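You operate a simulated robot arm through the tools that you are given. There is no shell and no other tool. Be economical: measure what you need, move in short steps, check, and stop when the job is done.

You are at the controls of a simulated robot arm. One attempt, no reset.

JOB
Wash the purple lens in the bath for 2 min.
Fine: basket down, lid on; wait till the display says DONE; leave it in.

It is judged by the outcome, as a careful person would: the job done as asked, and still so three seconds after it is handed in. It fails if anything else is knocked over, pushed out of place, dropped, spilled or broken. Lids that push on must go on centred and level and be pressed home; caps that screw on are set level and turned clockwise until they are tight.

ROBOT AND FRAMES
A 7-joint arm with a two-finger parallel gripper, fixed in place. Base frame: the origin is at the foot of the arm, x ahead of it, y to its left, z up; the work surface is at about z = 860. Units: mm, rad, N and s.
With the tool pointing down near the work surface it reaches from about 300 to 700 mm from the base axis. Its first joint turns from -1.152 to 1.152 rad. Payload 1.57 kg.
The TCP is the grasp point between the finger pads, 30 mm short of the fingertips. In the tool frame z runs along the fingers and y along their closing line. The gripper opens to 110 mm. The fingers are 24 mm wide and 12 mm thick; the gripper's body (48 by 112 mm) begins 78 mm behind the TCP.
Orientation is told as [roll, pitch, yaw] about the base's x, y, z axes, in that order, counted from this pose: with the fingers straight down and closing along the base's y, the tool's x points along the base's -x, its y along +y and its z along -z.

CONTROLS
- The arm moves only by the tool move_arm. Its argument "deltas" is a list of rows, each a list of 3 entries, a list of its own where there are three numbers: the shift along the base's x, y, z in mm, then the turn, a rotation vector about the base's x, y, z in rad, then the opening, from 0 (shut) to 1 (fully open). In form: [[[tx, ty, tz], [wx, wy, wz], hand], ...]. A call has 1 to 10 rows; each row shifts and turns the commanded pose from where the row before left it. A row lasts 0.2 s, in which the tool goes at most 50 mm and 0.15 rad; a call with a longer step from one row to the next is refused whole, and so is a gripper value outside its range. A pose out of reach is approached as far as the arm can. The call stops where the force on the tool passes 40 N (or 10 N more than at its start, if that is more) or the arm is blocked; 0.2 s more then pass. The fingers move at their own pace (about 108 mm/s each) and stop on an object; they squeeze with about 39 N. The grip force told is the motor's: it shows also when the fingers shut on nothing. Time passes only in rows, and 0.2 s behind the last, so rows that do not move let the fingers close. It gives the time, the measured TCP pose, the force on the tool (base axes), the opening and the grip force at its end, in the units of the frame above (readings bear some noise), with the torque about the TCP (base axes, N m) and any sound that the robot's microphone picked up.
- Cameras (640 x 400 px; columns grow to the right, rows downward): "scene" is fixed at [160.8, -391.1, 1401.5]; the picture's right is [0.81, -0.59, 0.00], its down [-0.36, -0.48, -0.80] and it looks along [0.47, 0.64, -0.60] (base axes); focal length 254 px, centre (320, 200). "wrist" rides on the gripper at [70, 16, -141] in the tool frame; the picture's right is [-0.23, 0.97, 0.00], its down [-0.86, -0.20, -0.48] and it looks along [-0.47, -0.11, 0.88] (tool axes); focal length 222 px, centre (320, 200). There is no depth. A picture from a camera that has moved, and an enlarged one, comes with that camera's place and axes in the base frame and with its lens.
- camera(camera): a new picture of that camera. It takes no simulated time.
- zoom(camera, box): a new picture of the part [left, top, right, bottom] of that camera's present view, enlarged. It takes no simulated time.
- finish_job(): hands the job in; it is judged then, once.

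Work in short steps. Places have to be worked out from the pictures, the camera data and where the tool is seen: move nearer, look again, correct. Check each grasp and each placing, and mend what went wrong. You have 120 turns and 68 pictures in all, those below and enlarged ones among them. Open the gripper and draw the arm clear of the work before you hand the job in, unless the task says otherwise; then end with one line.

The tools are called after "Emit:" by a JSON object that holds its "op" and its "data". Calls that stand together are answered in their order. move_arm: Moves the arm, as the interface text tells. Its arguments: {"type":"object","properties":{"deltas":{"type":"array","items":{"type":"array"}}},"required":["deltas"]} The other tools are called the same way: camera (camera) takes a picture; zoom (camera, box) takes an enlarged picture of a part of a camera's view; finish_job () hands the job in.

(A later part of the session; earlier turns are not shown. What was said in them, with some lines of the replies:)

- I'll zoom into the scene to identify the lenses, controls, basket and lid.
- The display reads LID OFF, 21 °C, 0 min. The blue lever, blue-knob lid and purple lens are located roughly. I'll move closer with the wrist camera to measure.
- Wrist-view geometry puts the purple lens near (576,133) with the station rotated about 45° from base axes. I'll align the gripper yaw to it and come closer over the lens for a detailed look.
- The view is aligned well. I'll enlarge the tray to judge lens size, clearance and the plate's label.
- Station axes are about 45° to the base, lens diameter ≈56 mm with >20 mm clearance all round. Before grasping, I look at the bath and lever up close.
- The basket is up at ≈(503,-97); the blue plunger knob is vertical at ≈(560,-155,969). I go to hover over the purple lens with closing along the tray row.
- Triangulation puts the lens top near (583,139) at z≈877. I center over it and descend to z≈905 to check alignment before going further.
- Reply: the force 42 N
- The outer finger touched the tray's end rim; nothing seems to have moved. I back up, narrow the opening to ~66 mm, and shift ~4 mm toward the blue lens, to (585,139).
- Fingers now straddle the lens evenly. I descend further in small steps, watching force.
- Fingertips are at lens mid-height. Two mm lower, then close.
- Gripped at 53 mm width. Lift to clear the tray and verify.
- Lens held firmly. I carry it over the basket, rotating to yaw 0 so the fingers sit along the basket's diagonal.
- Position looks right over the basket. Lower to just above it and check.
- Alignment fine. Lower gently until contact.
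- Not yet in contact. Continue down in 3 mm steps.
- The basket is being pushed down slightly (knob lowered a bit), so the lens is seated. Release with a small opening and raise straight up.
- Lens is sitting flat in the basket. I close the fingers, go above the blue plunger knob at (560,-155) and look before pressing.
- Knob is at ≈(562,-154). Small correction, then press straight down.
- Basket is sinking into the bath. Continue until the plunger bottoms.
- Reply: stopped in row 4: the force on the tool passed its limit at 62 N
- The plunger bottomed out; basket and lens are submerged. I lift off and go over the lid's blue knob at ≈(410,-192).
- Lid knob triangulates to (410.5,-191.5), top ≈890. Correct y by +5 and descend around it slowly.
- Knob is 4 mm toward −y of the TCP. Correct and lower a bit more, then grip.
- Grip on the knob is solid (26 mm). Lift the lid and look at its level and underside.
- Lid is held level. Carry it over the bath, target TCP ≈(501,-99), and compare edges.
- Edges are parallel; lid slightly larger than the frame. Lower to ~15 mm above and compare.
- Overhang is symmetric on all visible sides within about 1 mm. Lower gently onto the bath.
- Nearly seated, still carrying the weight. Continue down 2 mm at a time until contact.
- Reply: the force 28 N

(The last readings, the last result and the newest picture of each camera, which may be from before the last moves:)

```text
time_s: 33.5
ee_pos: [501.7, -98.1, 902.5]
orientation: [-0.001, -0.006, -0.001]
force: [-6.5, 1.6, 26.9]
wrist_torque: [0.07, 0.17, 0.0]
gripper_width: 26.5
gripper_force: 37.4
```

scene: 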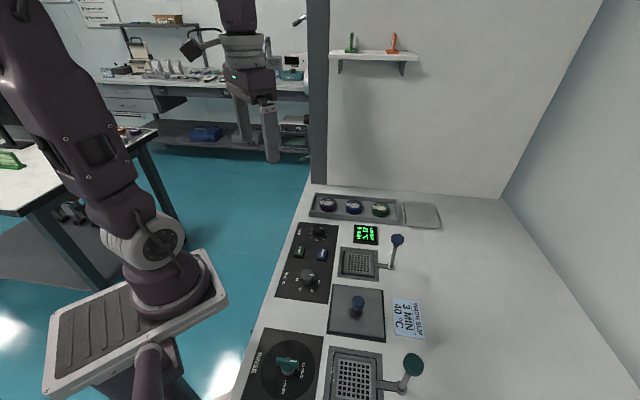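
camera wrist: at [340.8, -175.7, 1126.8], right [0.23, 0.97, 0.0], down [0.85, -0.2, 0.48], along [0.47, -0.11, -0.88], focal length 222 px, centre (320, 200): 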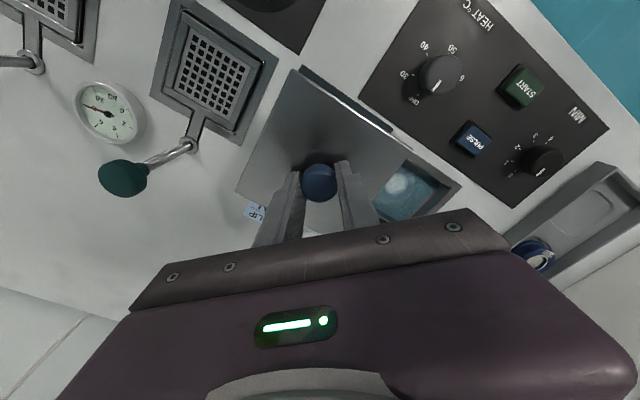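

Contact with ~27 N down. Release, rise and check lid and display.

Emit:
{"op": "move_arm", "data": {"deltas": [[[0, 0, 1], [0, 0, 0], 0.4], [[0, 0, 0], [0, 0, 0], 0.4], [[0, 0, 20], [0, 0, 0], 0.4], [[0, 0, 40], [0, 0, 0], 0.4], [[0, 0, 40], [0, 0, 0], 0.4], [[0, 0, 0], [0, 0, 0], 0.4]]}}

Emit:
{"op": "zoom", "data": {"camera": "scene", "box": [310, 200, 420, 300]}}

Emit:
{"op": "camera", "data": {"camera": "wrist"}}

```text
time_s: 35.0
ee_pos: [499.2, -97.2, 1000.6]
orientation: [-0.002, -0.004, -0.001]
force: [0.1, 0.2, 0.3]
wrist_torque: [-0.01, -0.03, 0.0]
gripper_width: 44.2
gripper_force: 0.0
```

```text
4.00 times, centred on (365, 250) of scene
camera zoom: at [160.8, -391.1, 1401.5], right [0.81, -0.59, 0.0], down [-0.36, -0.48, -0.8], along [0.47, 0.64, -0.6], focal length 1017 px, centre (140, 0)
```

zoom: 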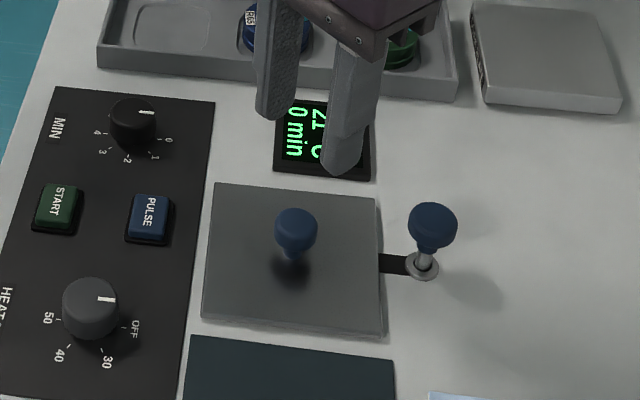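

```text
24 pictures are left
camera wrist: at [429.2, -80.6, 1142.2], right [0.23, 0.97, 0.0], down [0.85, -0.2, 0.48], along [0.47, -0.11, -0.88], focal length 222 px, centre (320, 200)
```

wrist: 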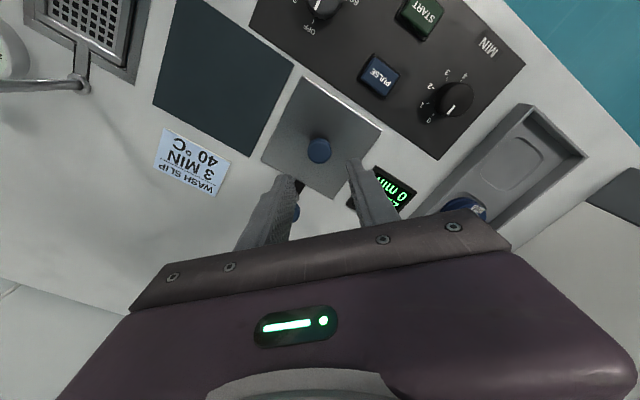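

Lid is on square and seated; display still 0 min. Next the MIN knob at ≈(479,52), top ≈885: hover with yaw 0.9 so I can turn it clockwise ~1.8 rad.

Emit:
{"op": "move_arm", "data": {"deltas": [[[-3, 25, 0], [0, 0, 0.15], 0.5], [[-3, 25, 0], [0, 0, 0.15], 0.5], [[-3, 25, 0], [0, 0, 0.15], 0.5], [[-3, 25, 0], [0, 0, 0.15], 0.5], [[-4, 25, 0], [0, 0, 0.15], 0.5], [[-4, 24, 0], [0, 0, 0.15], 0.5], [[0, 0, -25], [0, 0, 0], 0.5], [[0, 0, -25], [0, 0, 0], 0.5], [[0, 0, 0], [0, 0, 0], 0.5]]}}

Emit:
{"op": "zoom", "data": {"camera": "wrist", "box": [200, 70, 440, 240]}}

Emit:
{"op": "zoom", "data": {"camera": "scene", "box": [280, 190, 400, 290]}}

```text
time_s: 37.0
ee_pos: [481.2, 50.4, 950.6]
orientation: [-0.003, -0.004, 0.898]
force: [-0.7, 0.1, -0.3]
wrist_torque: [0.03, -0.02, 0.02]
gripper_width: 54.8
gripper_force: 0.0
```

```text
2.35 times, centred on (320, 155) of wrist
camera zoom: at [425.2, 6.5, 1093.1], right [-0.62, 0.78, 0.0], down [0.69, 0.54, 0.48], along [0.38, 0.3, -0.88], focal length 523 px, centre (320, 306)
```

zoom: 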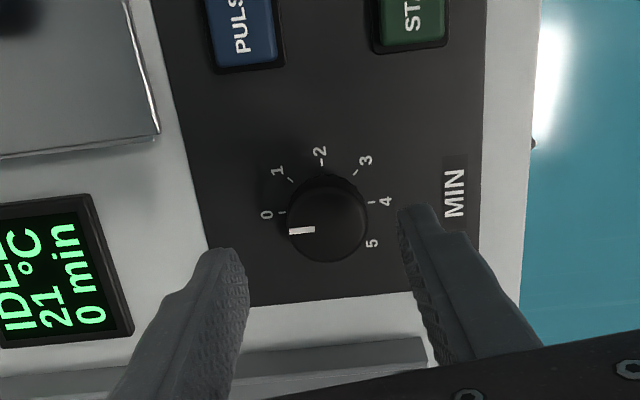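

```text
4.00 times, centred on (340, 240) of scene
camera zoom: at [160.8, -391.1, 1401.5], right [0.81, -0.59, 0.0], down [-0.36, -0.48, -0.8], along [0.47, 0.64, -0.6], focal length 1017 px, centre (240, 40)
```

zoom: 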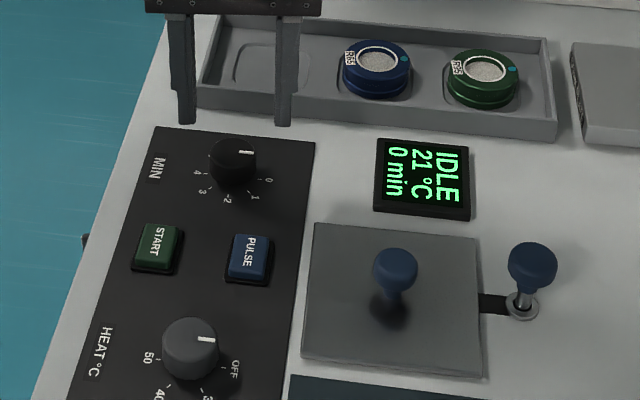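

Display now says IDLE: lid recognised. Center (+3 in y), descend around the MIN knob and grip.

Emit:
{"op": "move_arm", "data": {"deltas": [[[0, 3, -15], [0, 0, 0], 0.5], [[0, 0, -20], [0, 0, 0], 0.5], [[0, 0, -11], [0, 0, 0], 0.5], [[0, 0, 0], [0, 0, 0], 0.2], [[0, 0, 0], [0, 0, 0], 0.2], [[0, 0, 0], [0, 0, 0], 0.2]]}}

Emit:
{"op": "zoom", "data": {"camera": "scene", "box": [280, 190, 400, 290]}}

```text
time_s: 38.4
ee_pos: [481.5, 54.3, 904.3]
orientation: [-0.001, -0.003, 0.898]
force: [0.4, -0.2, -3.8]
wrist_torque: [0.09, -0.16, -0.01]
gripper_width: 33.7
gripper_force: 41.7
```

```text
4.00 times, centred on (340, 240) of scene
camera zoom: at [160.8, -391.1, 1401.5], right [0.81, -0.59, 0.0], down [-0.36, -0.48, -0.8], along [0.47, 0.64, -0.6], focal length 1017 px, centre (240, 40)
```

zoom: 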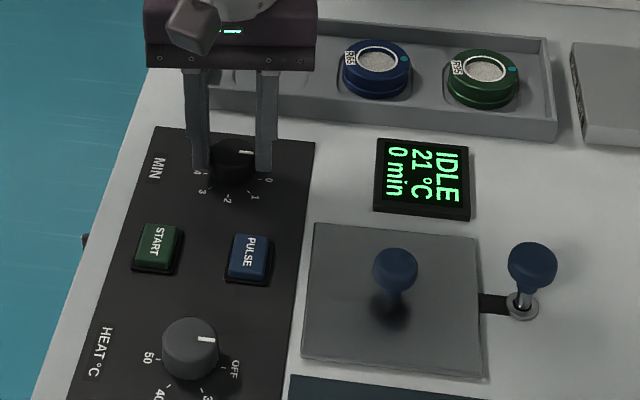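

Knob gripped (34 mm). Turn clockwise 1.5 rad.

Emit:
{"op": "move_arm", "data": {"deltas": [[[0, 0, 0], [0, 0, -0.15], 0.2], [[0, 0, 0], [0, 0, -0.15], 0.2], [[0, 0, 0], [0, 0, -0.15], 0.2], [[0, 0, 0], [0, 0, -0.15], 0.2], [[0, 0, 0], [0, 0, -0.15], 0.2], [[0, 0, 0], [0, 0, -0.15], 0.2], [[0, 0, 0], [0, 0, -0.15], 0.2], [[0, 0, 0], [0, 0, -0.15], 0.2], [[0, 0, 0], [0, 0, -0.15], 0.2], [[0, 0, 0], [0, 0, -0.15], 0.2]]}}

Emit:
{"op": "zoom", "data": {"camera": "scene", "box": [280, 190, 400, 290]}}

```text
time_s: 40.5
ee_pos: [482.1, 54.7, 906.0]
orientation: [0.0, -0.003, -0.603]
force: [-4.9, 15.5, -19.6]
wrist_torque: [0.26, 0.47, -0.02]
gripper_width: 33.3
gripper_force: 41.2
```

```text
4.00 times, centred on (340, 240) of scene
camera zoom: at [161.0, -390.7, 1401.7], right [0.81, -0.59, 0.0], down [-0.36, -0.48, -0.8], along [0.47, 0.64, -0.6], focal length 1017 px, centre (240, 40)
```

zoom: 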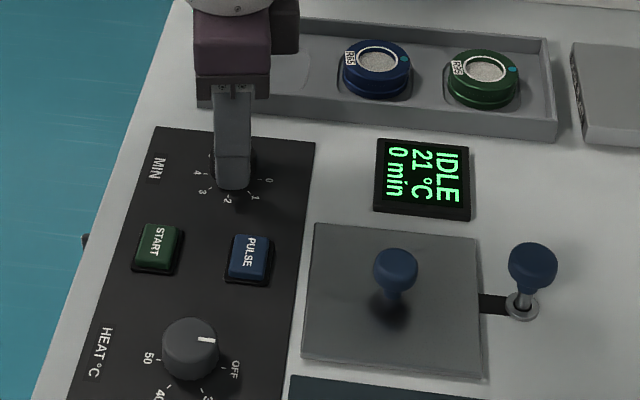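

Display is unchanged; I look at whether the pointer actually turned.

Emit:
{"op": "zoom", "data": {"camera": "wrist", "box": [240, 110, 400, 230]}}

```text
3.33 times, centred on (320, 170) of wrist
camera zoom: at [433.4, 109.0, 1047.2], right [0.74, 0.67, 0.0], down [0.59, -0.65, 0.48], along [0.33, -0.36, -0.88], focal length 740 px, centre (320, 300)
```

zoom: 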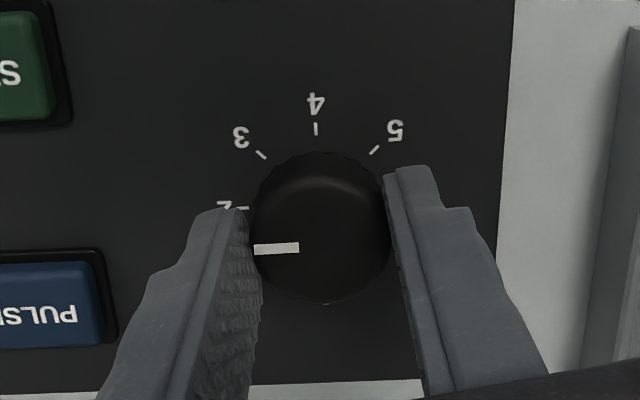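

Pointer is ~5° short of "2"; tick spacing is 45°/min. Turn a further 0.075 rad and check.

Emit:
{"op": "move_arm", "data": {"deltas": [[[0, 0, 0], [0, 0, -0.075], 0.2], [[0, 0, 0], [0, 0, 0], 0.2], [[0, 0, 0], [0, 0, 0], 0.5], [[0, 0, 0], [0, 0, 0], 0.5], [[0, 0, 20], [0, 0, 0], 0.5], [[0, 0, 30], [0, 0, 0], 0.5], [[0, 0, 0], [0, 0, 0], 0.5]]}}

Emit:
{"op": "zoom", "data": {"camera": "wrist", "box": [240, 80, 400, 200]}}

Emit:
{"op": "zoom", "data": {"camera": "scene", "box": [280, 190, 400, 290]}}

```text
time_s: 42.1
ee_pos: [480.7, 54.6, 957.5]
orientation: [0.0, -0.004, -0.674]
force: [-0.1, 0.4, -0.8]
wrist_torque: [0.0, 0.04, 0.01]
gripper_width: 55.1
gripper_force: 0.1
```

```text
3.33 times, centred on (320, 140) of wrist
camera zoom: at [437.3, 111.9, 1098.5], right [0.79, 0.62, 0.0], down [0.54, -0.69, 0.48], along [0.3, -0.38, -0.88], focal length 740 px, centre (320, 400)
```

zoom: 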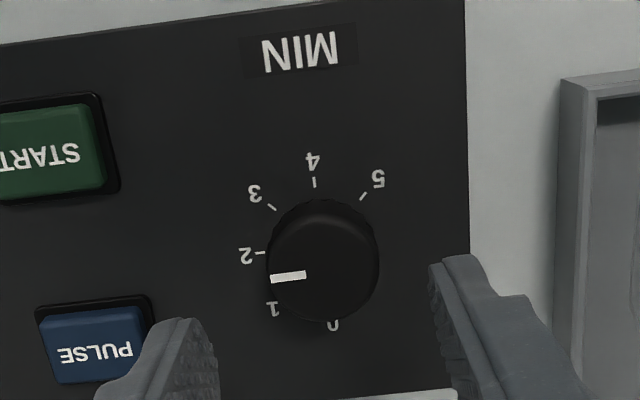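

```text
4.00 times, centred on (340, 240) of scene
camera zoom: at [160.8, -391.1, 1401.5], right [0.81, -0.59, 0.0], down [-0.36, -0.48, -0.8], along [0.47, 0.64, -0.6], focal length 1017 px, centre (240, 40)
```

zoom: 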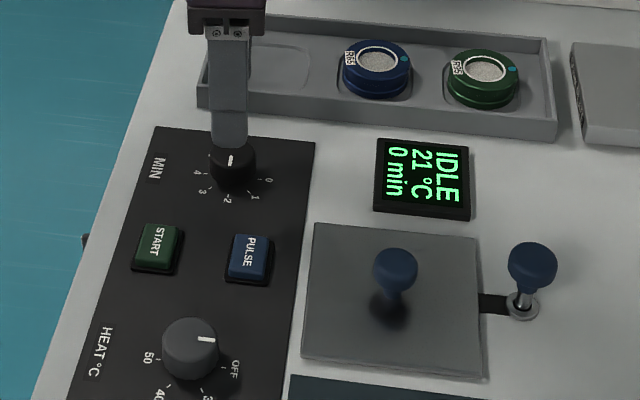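

Pointer is on "2" within ~1°. Next START, about (397,26): hover with closed fingers and look.

Emit:
{"op": "move_arm", "data": {"deltas": [[[-28, -9, 10], [0, 0, 0], 0.2], [[-28, -10, 0], [0, 0, 0], 0], [[-28, -10, 0], [0, 0, 0], 0], [[0, 0, -20], [0, 0, 0], 0], [[0, 0, 0], [0, 0, 0], 0]]}}

Emit:
{"op": "zoom", "data": {"camera": "wrist", "box": [230, 90, 410, 220]}}

Emit:
{"op": "zoom", "data": {"camera": "scene", "box": [280, 190, 400, 290]}}

```text
time_s: 43.4
ee_pos: [396.8, 24.0, 947.9]
orientation: [-0.001, -0.004, -0.675]
force: [-0.3, -0.1, -1.5]
wrist_torque: [0.03, 0.0, 0.0]
gripper_width: 0.0
gripper_force: 20.9
```

```text
3.08 times, centred on (320, 155) of wrist
camera zoom: at [353.1, 82.0, 1089.6], right [0.79, 0.62, 0.0], down [0.54, -0.69, 0.48], along [0.3, -0.38, -0.88], focal length 684 px, centre (320, 338)
```

zoom: 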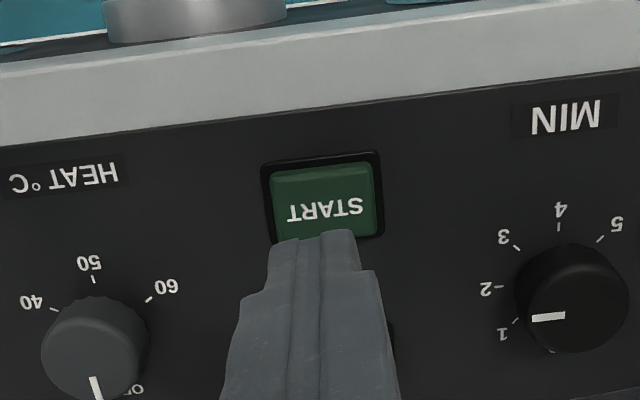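

```text
4.00 times, centred on (340, 240) of scene
camera zoom: at [160.8, -391.1, 1401.5], right [0.81, -0.59, 0.0], down [-0.36, -0.48, -0.8], along [0.47, 0.64, -0.6], focal length 1017 px, centre (240, 40)
```

zoom: 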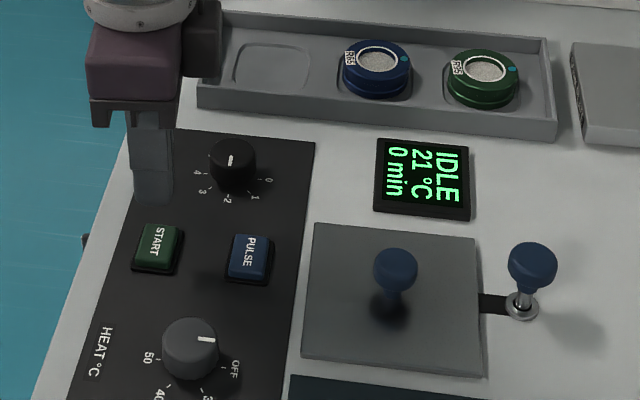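

START is centred 4 mm toward +y of the TCP. Correct and press gently down (heat was not asked for, so it stays OFF).

Emit:
{"op": "move_arm", "data": {"deltas": [[[-1, 4, -15], [0, 0, 0], 0], [[0, 0, -15], [0, 0, 0], 0], [[0, 0, -8], [0, 0, 0], 0], [[0, 0, -3], [0, 0, 0], 0], [[0, 0, -2], [0, 0, 0], 0], [[0, 0, 0], [0, 0, 0], 0]]}}

Emit:
{"op": "zoom", "data": {"camera": "scene", "box": [280, 190, 400, 290]}}

```text
time_s: 44.8
ee_pos: [396.3, 29.3, 904.8]
orientation: [-0.001, -0.004, -0.676]
force: [-0.2, 0.4, 0.6]
wrist_torque: [0.01, 0.0, 0.01]
gripper_width: 0.0
gripper_force: 21.3
```

```text
4.00 times, centred on (340, 240) of scene
camera zoom: at [160.8, -391.1, 1401.5], right [0.81, -0.59, 0.0], down [-0.36, -0.48, -0.8], along [0.47, 0.64, -0.6], focal length 1017 px, centre (240, 40)
```

zoom: 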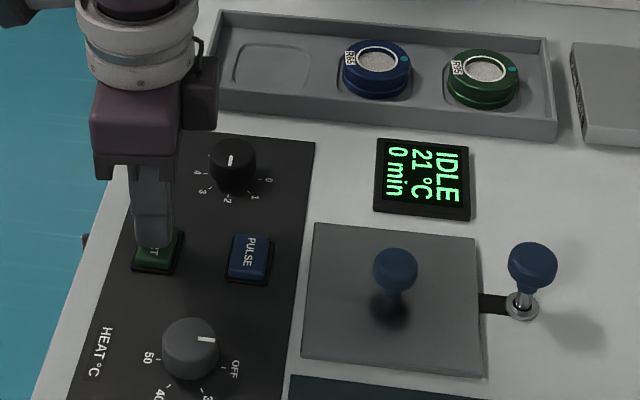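

Just above the button, no contact yet. Press a few mm further.

Emit:
{"op": "move_arm", "data": {"deltas": [[[0, -1, -2], [0, 0, 0], 0], [[0, 0, -2], [0, 0, 0], 0], [[0, 0, -2], [0, 0, 0], 0], [[0, 0, -2], [0, 0, 0], 0], [[0, 0, 0], [0, 0, 0], 0]]}}

Emit:
{"op": "zoom", "data": {"camera": "scene", "box": [280, 190, 400, 290]}}

```text
time_s: 46.0
ee_pos: [396.5, 28.3, 895.2]
orientation: [-0.002, -0.004, -0.675]
force: [-2.7, 2.9, 13.1]
wrist_torque: [0.1, 0.13, 0.0]
gripper_width: 0.0
gripper_force: 21.3
heard: click
```

```text
4.00 times, centred on (340, 240) of scene
camera zoom: at [160.5, -391.0, 1401.6], right [0.81, -0.59, 0.0], down [-0.36, -0.48, -0.8], along [0.47, 0.64, -0.6], focal length 1017 px, centre (240, 40)
```

zoom: 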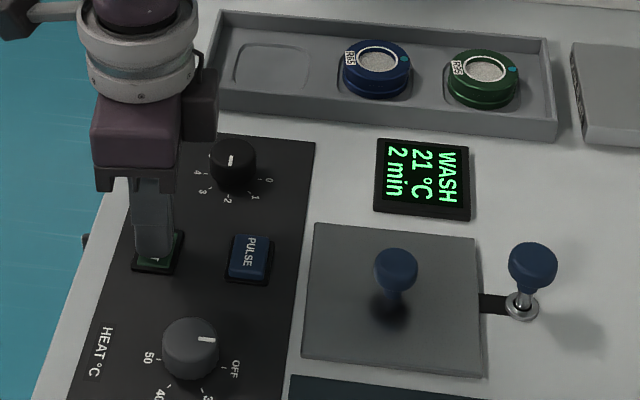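

Click heard; display reads WASH, 21 °C, 2 min. I raise the arm clear and wait.

Emit:
{"op": "move_arm", "data": {"deltas": [[[0, 0, 30], [0, 0, 0], 0], [[0, 0, 45], [0, 0, 0], 0], [[0, 0, 45], [0, 0, 0], 0.5], [[0, 0, 45], [0, 0, 0], 1], [[0, 0, 0], [0, 0, 0], 1], [[0, 0, 0], [0, 0, 0], 1], [[0, 0, 0], [0, 0, 0], 1], [[0, 0, 0], [0, 0, 0], 1], [[0, 0, 0], [0, 0, 0], 1], [[0, 0, 0], [0, 0, 0], 1]]}}

Emit:
{"op": "move_arm", "data": {"deltas": [[[0, 0, 0], [0, 0, 0], 1], [[0, 0, 0], [0, 0, 0], 1], [[0, 0, 0], [0, 0, 0], 1], [[0, 0, 0], [0, 0, 0], 1], [[0, 0, 0], [0, 0, 0], 1], [[0, 0, 0], [0, 0, 0], 1], [[0, 0, 0], [0, 0, 0], 1], [[0, 0, 0], [0, 0, 0], 1], [[0, 0, 0], [0, 0, 0], 1], [[0, 0, 0], [0, 0, 0], 1]]}}

Emit:
{"op": "move_arm", "data": {"deltas": [[[0, 0, 0], [0, 0, 0], 1], [[0, 0, 0], [0, 0, 0], 1], [[0, 0, 0], [0, 0, 0], 1], [[0, 0, 0], [0, 0, 0], 1], [[0, 0, 0], [0, 0, 0], 1], [[0, 0, 0], [0, 0, 0], 1], [[0, 0, 0], [0, 0, 0], 1], [[0, 0, 0], [0, 0, 0], 1], [[0, 0, 0], [0, 0, 0], 1], [[0, 0, 0], [0, 0, 0], 1]]}}

Emit:
{"op": "zoom", "data": {"camera": "scene", "box": [280, 190, 400, 290]}}

```text
time_s: 48.1
ee_pos: [396.4, 28.4, 1060.7]
orientation: [0.0, -0.004, -0.674]
force: [-0.6, -0.4, 0.6]
wrist_torque: [-0.04, 0.03, 0.0]
gripper_width: 110.1
gripper_force: 0.0
```

```text
time_s: 50.4
ee_pos: [395.6, 28.9, 1059.7]
orientation: [-0.004, -0.003, -0.675]
force: [-1.1, 0.7, 0.0]
wrist_torque: [0.01, 0.0, -0.04]
gripper_width: 109.7
gripper_force: 0.0
```

```text
time_s: 52.5
ee_pos: [396.3, 29.3, 1060.3]
orientation: [-0.002, -0.003, -0.677]
force: [0.3, -0.1, 0.8]
wrist_torque: [0.0, 0.01, -0.02]
gripper_width: 109.8
gripper_force: 0.1
```

```text
4.00 times, centred on (340, 240) of scene
camera zoom: at [160.8, -391.1, 1401.5], right [0.81, -0.59, 0.0], down [-0.36, -0.48, -0.8], along [0.47, 0.64, -0.6], focal length 1017 px, centre (240, 40)
```

zoom: 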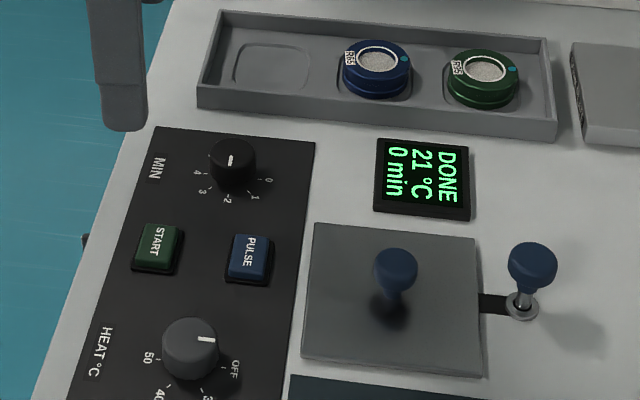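

The display reads DONE. The lid is on, the plunger is down, the gripper is open and the arm is clear, so I'm handing in.

Emit:
{"op": "finish_job", "data": {}}

```text
The job is handed in.
```

The purple lens was washed for 2 min at 21 °C with the basket down and the lid on; the display read DONE and I left the lens in the bath. The wash slip on the bench says 3 MIN and 40 °C, but I followed your 2 min and left the heat off because you didn't ask for it.
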